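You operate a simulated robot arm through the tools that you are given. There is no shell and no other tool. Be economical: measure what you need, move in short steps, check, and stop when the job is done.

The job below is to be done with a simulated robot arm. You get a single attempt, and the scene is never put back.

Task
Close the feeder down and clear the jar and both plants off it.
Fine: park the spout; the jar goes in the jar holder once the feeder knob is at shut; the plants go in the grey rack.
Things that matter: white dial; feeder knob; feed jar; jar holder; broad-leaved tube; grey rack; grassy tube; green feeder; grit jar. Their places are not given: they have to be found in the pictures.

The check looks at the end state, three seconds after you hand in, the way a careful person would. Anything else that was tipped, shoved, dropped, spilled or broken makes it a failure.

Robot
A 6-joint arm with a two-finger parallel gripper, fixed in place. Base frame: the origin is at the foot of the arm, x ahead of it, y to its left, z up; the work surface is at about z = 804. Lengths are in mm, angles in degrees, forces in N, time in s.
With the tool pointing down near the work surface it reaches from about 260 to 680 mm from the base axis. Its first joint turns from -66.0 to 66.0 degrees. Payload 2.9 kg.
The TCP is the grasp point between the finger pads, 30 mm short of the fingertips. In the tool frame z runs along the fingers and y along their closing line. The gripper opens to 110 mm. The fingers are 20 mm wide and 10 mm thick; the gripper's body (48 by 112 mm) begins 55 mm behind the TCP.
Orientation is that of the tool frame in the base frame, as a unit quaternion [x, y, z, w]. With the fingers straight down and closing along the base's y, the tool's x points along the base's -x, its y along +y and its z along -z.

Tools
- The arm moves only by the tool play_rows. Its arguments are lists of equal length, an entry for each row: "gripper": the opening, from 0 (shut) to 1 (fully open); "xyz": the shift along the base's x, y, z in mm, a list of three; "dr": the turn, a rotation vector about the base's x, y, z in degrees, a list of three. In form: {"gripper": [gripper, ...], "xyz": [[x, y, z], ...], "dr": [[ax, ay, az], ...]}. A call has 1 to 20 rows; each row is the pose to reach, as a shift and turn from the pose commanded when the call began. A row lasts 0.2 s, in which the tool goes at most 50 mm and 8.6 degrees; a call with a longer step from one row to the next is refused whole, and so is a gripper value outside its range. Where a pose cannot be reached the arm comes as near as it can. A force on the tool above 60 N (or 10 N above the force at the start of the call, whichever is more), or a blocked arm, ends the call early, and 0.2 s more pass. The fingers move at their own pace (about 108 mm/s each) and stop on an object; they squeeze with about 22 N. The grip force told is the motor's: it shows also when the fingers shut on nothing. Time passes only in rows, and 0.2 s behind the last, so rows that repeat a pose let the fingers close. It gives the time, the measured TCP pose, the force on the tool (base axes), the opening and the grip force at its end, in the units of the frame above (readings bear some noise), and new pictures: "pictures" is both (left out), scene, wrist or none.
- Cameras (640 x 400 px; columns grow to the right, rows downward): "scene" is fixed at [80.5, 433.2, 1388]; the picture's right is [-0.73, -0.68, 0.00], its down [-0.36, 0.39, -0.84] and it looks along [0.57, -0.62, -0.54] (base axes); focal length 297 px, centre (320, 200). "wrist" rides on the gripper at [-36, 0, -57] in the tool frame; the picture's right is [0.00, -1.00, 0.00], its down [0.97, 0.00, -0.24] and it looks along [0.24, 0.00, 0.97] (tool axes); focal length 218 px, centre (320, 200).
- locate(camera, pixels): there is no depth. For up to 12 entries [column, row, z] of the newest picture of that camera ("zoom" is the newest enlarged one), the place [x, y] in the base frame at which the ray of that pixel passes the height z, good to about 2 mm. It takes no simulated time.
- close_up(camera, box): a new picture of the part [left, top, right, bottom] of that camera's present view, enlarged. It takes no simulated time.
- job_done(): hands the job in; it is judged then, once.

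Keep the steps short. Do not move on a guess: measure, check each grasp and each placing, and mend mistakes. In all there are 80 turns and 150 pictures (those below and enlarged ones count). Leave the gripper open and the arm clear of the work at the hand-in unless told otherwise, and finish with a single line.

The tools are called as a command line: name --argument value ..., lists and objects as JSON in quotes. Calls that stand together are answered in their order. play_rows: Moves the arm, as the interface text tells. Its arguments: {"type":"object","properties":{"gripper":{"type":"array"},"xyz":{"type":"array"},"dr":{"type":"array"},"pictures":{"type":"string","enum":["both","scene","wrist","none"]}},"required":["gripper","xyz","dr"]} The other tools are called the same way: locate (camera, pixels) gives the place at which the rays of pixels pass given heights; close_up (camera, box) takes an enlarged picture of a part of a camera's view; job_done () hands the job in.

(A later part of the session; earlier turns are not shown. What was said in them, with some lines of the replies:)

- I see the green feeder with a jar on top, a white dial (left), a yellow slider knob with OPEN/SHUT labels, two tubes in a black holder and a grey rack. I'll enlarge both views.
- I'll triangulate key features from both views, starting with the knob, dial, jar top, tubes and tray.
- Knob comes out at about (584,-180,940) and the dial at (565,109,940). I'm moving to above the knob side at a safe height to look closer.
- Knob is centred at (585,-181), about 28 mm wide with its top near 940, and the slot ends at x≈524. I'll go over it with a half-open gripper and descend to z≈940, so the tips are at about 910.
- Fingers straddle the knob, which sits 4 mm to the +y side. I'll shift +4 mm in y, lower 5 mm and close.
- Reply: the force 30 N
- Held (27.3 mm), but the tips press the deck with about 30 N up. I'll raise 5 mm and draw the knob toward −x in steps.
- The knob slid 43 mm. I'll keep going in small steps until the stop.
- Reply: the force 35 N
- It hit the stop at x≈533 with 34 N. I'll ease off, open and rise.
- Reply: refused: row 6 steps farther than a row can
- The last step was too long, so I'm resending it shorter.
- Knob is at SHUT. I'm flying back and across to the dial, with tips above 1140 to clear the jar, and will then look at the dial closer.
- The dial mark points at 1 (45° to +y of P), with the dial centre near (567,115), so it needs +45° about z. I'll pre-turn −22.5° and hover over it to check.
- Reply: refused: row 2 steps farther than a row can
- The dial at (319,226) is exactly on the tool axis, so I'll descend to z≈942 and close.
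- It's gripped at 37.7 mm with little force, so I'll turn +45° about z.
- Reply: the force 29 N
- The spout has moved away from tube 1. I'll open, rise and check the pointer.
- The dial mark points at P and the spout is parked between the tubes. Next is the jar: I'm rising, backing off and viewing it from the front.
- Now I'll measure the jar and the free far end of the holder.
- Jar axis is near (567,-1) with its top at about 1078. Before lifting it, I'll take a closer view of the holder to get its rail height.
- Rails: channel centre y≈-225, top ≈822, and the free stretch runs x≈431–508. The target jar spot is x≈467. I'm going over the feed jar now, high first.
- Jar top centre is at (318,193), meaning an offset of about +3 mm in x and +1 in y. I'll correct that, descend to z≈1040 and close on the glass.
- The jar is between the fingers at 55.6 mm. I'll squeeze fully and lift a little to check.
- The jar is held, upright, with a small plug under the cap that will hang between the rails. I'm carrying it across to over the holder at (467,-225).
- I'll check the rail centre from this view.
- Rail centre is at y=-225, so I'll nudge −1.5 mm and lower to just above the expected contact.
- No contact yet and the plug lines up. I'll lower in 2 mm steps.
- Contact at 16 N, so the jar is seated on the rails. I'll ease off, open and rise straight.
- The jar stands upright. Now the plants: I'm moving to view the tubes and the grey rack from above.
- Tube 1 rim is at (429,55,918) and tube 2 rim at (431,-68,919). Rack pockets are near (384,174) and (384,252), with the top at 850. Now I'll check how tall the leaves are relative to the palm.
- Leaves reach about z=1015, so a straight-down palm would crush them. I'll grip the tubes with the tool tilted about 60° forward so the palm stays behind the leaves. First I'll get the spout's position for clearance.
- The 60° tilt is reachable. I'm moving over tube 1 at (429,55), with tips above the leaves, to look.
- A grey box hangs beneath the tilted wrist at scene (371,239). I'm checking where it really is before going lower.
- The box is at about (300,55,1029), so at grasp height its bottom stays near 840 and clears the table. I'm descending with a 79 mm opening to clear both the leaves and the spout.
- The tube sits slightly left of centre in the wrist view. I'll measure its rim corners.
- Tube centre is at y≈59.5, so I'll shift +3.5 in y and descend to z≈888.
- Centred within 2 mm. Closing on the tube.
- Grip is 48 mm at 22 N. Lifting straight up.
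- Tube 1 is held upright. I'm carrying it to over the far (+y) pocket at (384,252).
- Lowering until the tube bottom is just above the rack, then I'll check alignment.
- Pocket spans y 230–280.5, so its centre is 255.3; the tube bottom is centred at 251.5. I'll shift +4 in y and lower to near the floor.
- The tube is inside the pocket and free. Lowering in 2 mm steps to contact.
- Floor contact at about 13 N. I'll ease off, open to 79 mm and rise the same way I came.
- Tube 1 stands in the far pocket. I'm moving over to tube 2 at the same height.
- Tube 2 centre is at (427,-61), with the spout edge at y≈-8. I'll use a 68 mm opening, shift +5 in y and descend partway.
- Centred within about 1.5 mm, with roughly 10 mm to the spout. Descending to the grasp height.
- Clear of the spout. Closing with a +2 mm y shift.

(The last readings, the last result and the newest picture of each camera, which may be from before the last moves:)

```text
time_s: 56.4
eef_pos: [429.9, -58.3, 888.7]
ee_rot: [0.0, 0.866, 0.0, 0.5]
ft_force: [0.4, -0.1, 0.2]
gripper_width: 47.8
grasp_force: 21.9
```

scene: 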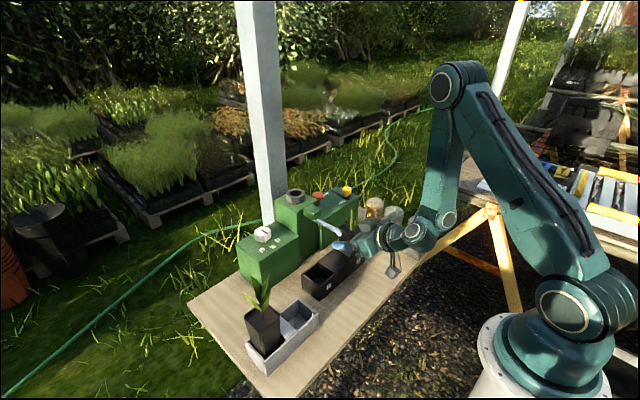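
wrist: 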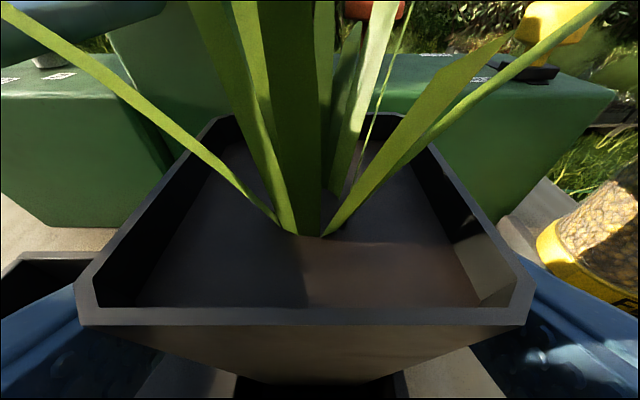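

Grip 47.8 mm. Lifting straight, moving slightly away from the spout.

play_rows --gripper '[0, 0, 0, 0, 0, 0, 0]' --xyz '[[0, 0, 5], [-1, -2.5, 12], [-1, -2.5, 35], [-1, -2.5, 60], [-1, -2.5, 85], [-1, -2.5, 95], [-1, -2.5, 95]]' --dr '[[0, 0, 0], [0, 0, 0], [0, 0, 0], [0, 0, 0], [0, 0, 0], [0, 0, 0], [0, 0, 0]]'

```text
time_s: 58.0
eef_pos: [428.4, -60.7, 985.2]
ee_rot: [0.001, 0.866, -0.001, 0.5]
ft_force: [-0.4, -0.2, -1.5]
gripper_width: 47.9
grasp_force: 22.8
```

scene: 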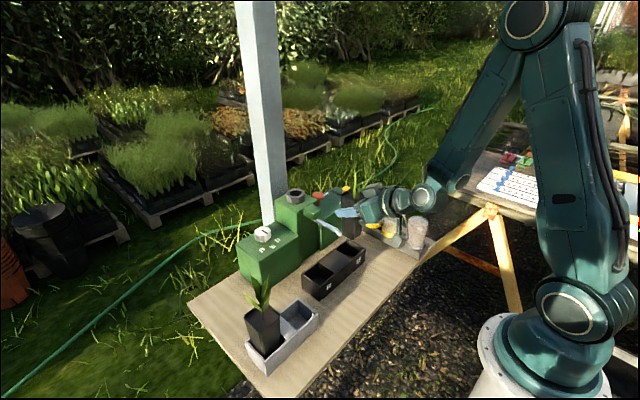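
wrist: 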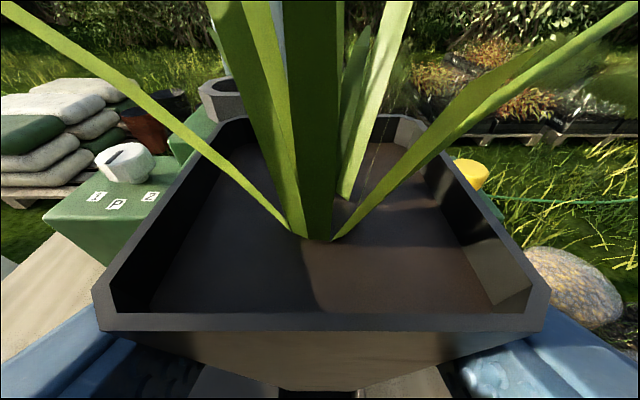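

Held upright. The tube bottom (≈905) is lower than the spout, so I'll rise and pull back in x before crossing to the near pocket.

play_rows --gripper '[0, 0, 0, 0, 0, 0, 0, 0, 0, 0, 0, 0, 0]' --xyz '[[0, 0, 30], [-10, 0, 60], [-30, 0, 78], [-42, 15, 80], [-42, 45, 80], [-42, 80, 80], [-42, 115, 80], [-42, 150, 80], [-42, 185, 80], [-42, 215, 80], [-42, 236, 80], [-42, 236, 45], [-42, 236, 20]]' --dr '[[0, 0, 0], [0, 0, 0], [0, 0, 0], [0, 0, 0], [0, 0, 0], [0, 0, 0], [0, 0, 0], [0, 0, 0], [0, 0, 0], [0, 0, 0], [0, 0, 0], [0, 0, 0], [0, 0, 0]]'

close_up --camera "scene" --box '[225, 235, 345, 385]'

close_up --camera "wrist" --box '[190, 320, 450, 400]'

```text
time_s: 60.8
eef_pos: [385.3, 172.3, 1004.8]
ee_rot: [0.001, 0.866, 0.0, 0.501]
ft_force: [-0.9, 0.5, -1.9]
gripper_width: 47.7
grasp_force: 22.2
out of reach, approached as far as the arm can: row 4, 5, 6, 7, 8
```

scene: 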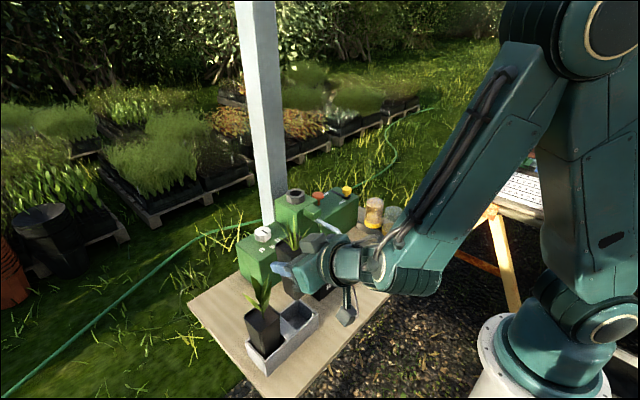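
wrist: 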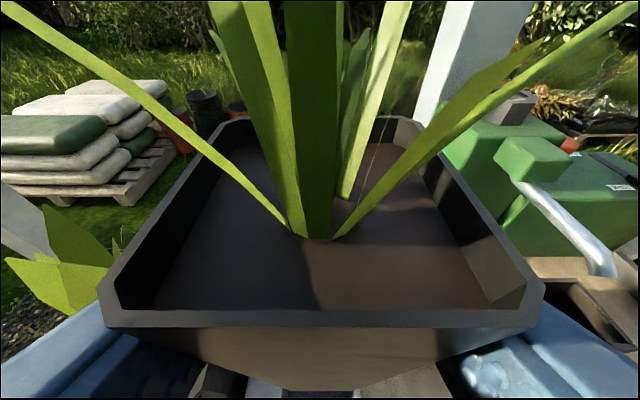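

```text
2.67 times, centred on (285, 310) of scene
```

zoom: 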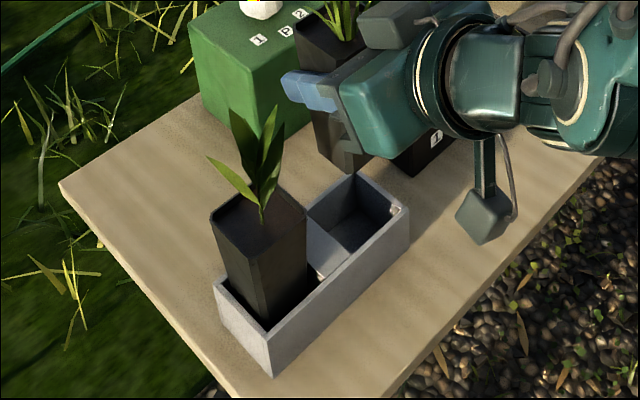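

```text
2.46 times, centred on (320, 360) of wrist
```

zoom: 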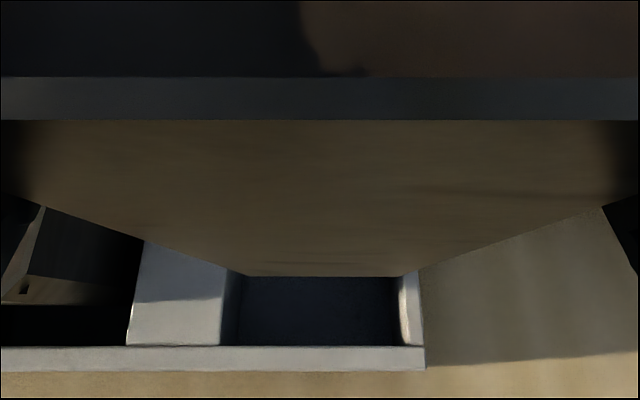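

locate --camera "zoom" --pixels '[[222, 345, 850], [403, 345, 850], [228, 280, 850], [398, 280, 850], [246, 277, 925], [402, 277, 925], [425, 370, 850]]'

```text
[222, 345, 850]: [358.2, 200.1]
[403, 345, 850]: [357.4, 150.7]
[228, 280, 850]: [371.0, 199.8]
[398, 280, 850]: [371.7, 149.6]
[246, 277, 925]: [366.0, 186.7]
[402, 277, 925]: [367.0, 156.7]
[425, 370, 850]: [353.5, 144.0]
```

Pocket spans y 150–200, so its centre is 175; the tube bottom is at 171.7. I'll shift +3.3 and lower.

play_rows --gripper '[0, 0, 0, 0, 0, 0, 0]' --xyz '[[1, 3.3, -10], [1, 3.3, -30], [1, 3.3, -50], [1, 3.3, -68], [1, 3.3, -88], [1, 3.3, -107], [1, 3.3, -107]]' --dr '[[0, 0, 0], [0, 0, 0], [0, 0, 0], [0, 0, 0], [0, 0, 0], [0, 0, 0], [0, 0, 0]]'

close_up --camera "wrist" --box '[190, 320, 450, 400]'

```text
time_s: 62.4
eef_pos: [387.8, 177.9, 897.7]
ee_rot: [0.0, 0.866, 0.0, 0.5]
ft_force: [0.2, -0.3, -2.1]
gripper_width: 48.2
grasp_force: 21.7
```

scene: 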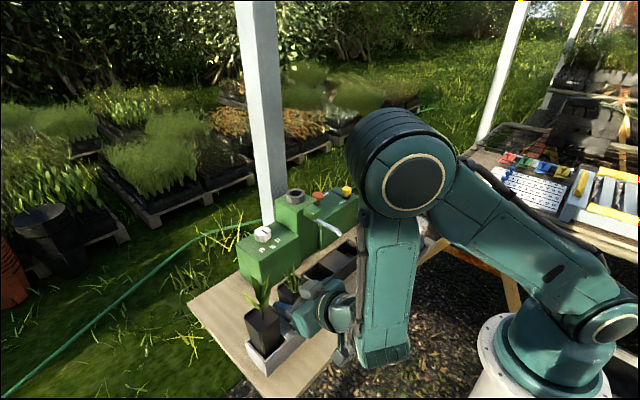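
wrist: 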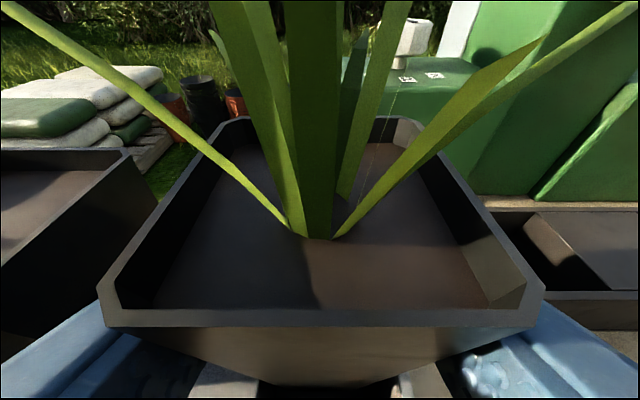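

```text
2.46 times, centred on (320, 360) of wrist
```

zoom: 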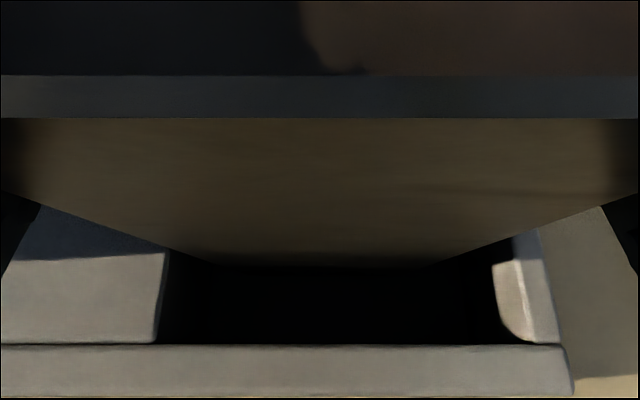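

The tube is inside the near pocket and clear of tube 1. Lowering in small steps to contact.

play_rows --gripper '[0, 0, 0, 0, 0, 0, 0]' --xyz '[[0, 0, -2], [0, 0, -4], [0, 0, -6], [0, 0, -8], [0, 0, -9], [0, 0, -10], [0, 0, -10]]' --dr '[[0, 0, 0], [0, 0, 0], [0, 0, 0], [0, 0, 0], [0, 0, 0], [0, 0, 0], [0, 0, 0]]' --pictures "none"

```text
time_s: 64.0
eef_pos: [387.4, 178.5, 888.5]
ee_rot: [0.0, 0.866, 0.0, 0.501]
ft_force: [-2.8, -2.6, 12.3]
gripper_width: 48.0
grasp_force: 22.3
```

Floor contact. I'll ease off, open to 68 mm (about 10 mm short of tube 1) and rise straight.

play_rows --gripper '[0, 0.55, 0.6, 0.6, 0.6, 0.6, 0.6, 0.6, 0.6]' --xyz '[[0, 0, 1], [0, 0, 1], [0, 0, 1], [0, 0, 1], [0, 0, 25], [0, 0, 65], [0, 0, 105], [0, 0, 140], [0, 0, 170]]' --dr '[[0, 0, 0], [0, 0, 0], [0, 0, 0], [0, 0, 0], [0, 0, 0], [0, 0, 0], [0, 0, 0], [0, 0, 0], [0, 0, 0]]'

close_up --camera "scene" --box '[215, 245, 345, 385]'

```text
time_s: 66.0
eef_pos: [388.3, 177.6, 1058.6]
ee_rot: [0.0, 0.866, 0.0, 0.5]
ft_force: [0.4, -0.5, 0.9]
gripper_width: 66.0
grasp_force: 0.1
```

scene: 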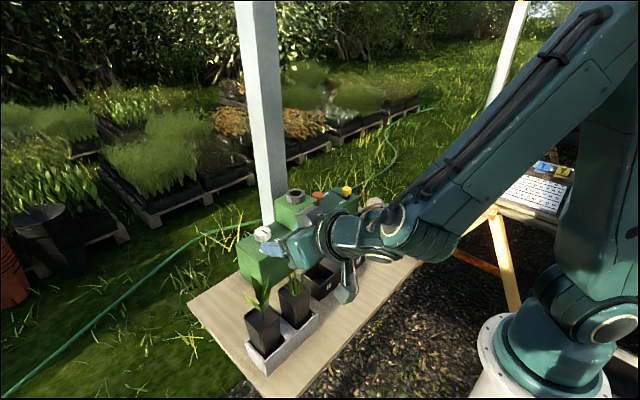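
wrist: 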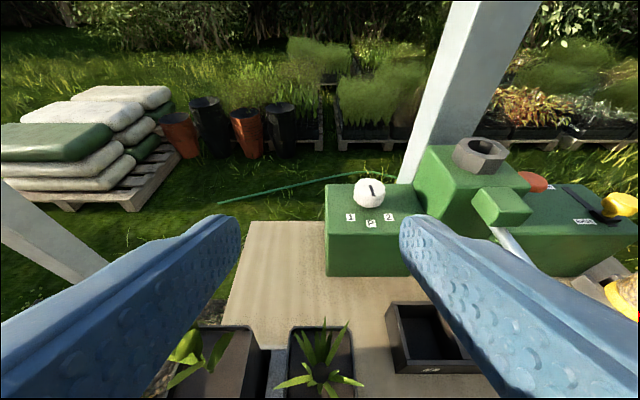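

```text
2.86 times, centred on (280, 315) of scene
```

zoom: 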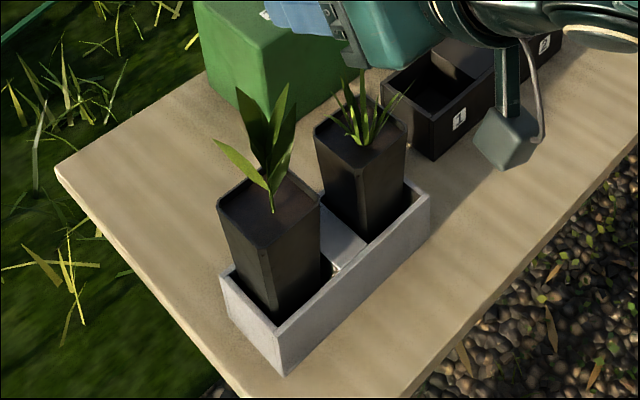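

Both tubes stand in the rack. I'll rise, untilt the tool, open it and check everything from a clear pose.

play_rows --gripper '[0.7, 0.8, 1, 1, 1, 1, 1, 1, 1]' --xyz '[[0, -10, 40], [0, -30, 80], [0, -60, 110], [0, -95, 130], [0, -130, 145], [0, -165, 155], [0, -180, 160], [0, -180, 160], [0, -180, 160]]' --dr '[[0, 0, 0], [0, 8, 0], [0, 16, 0], [0, 24, 0], [0, 32, 0], [0, 40, 0], [0, 48, 0], [0, 55, 0], [0, 60, 0]]'

close_up --camera "scene" --box '[230, 170, 450, 300]'

close_up --camera "wrist" --box '[160, 20, 480, 240]'

```text
time_s: 68.0
eef_pos: [386.9, -1.8, 1217.6]
ee_rot: [-0.001, 1.0, 0.0, -0.002]
ft_force: [0.0, -0.7, 0.5]
gripper_width: 109.9
grasp_force: 0.1
```

scene: 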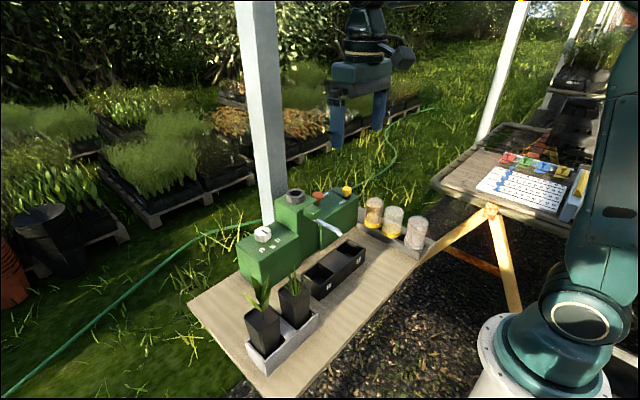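
wrist: 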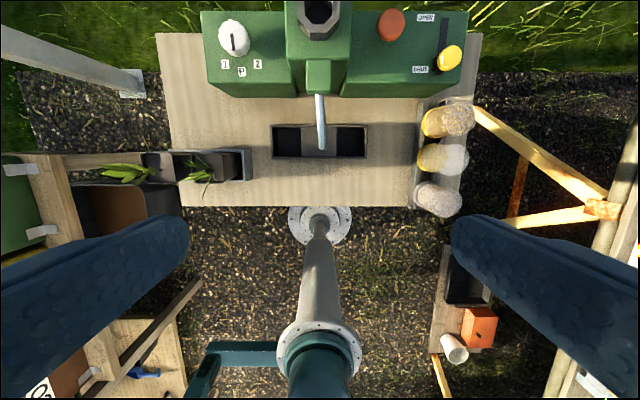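

```text
2.91 times, centred on (340, 235) of scene
```

zoom: 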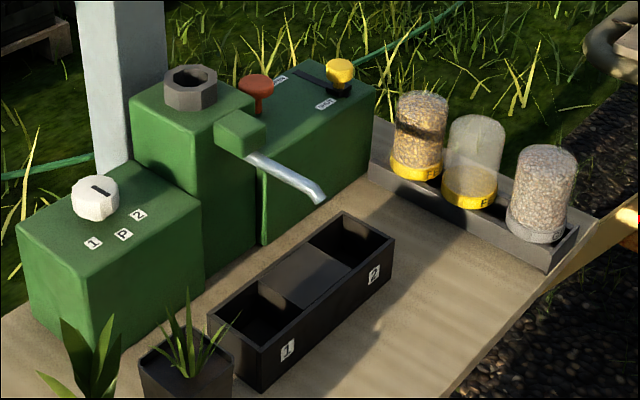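

```text
1.82 times, centred on (320, 130) of wrist
```

zoom: 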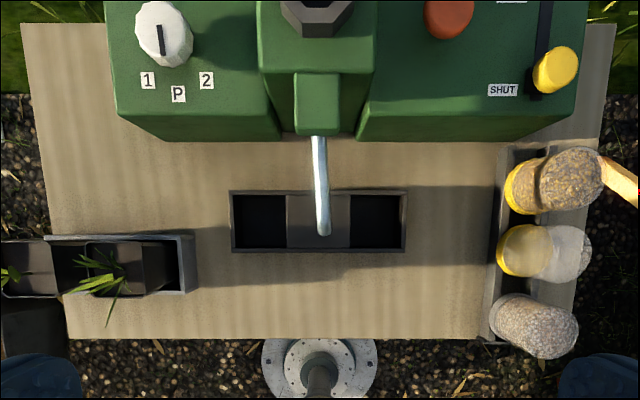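

The last check shows the knob at SHUT, dial at P, spout parked, feed jar in the holder with the other two jars undisturbed, and both tubes in the grey rack. The gripper is open and clear, so I'm handing in.

job_done

```text
The job is handed in.
```

The feeder knob is at shut, the spout is parked at P, the feed jar is in the jar holder, both plants are in the grey rack, and the job is handed in.
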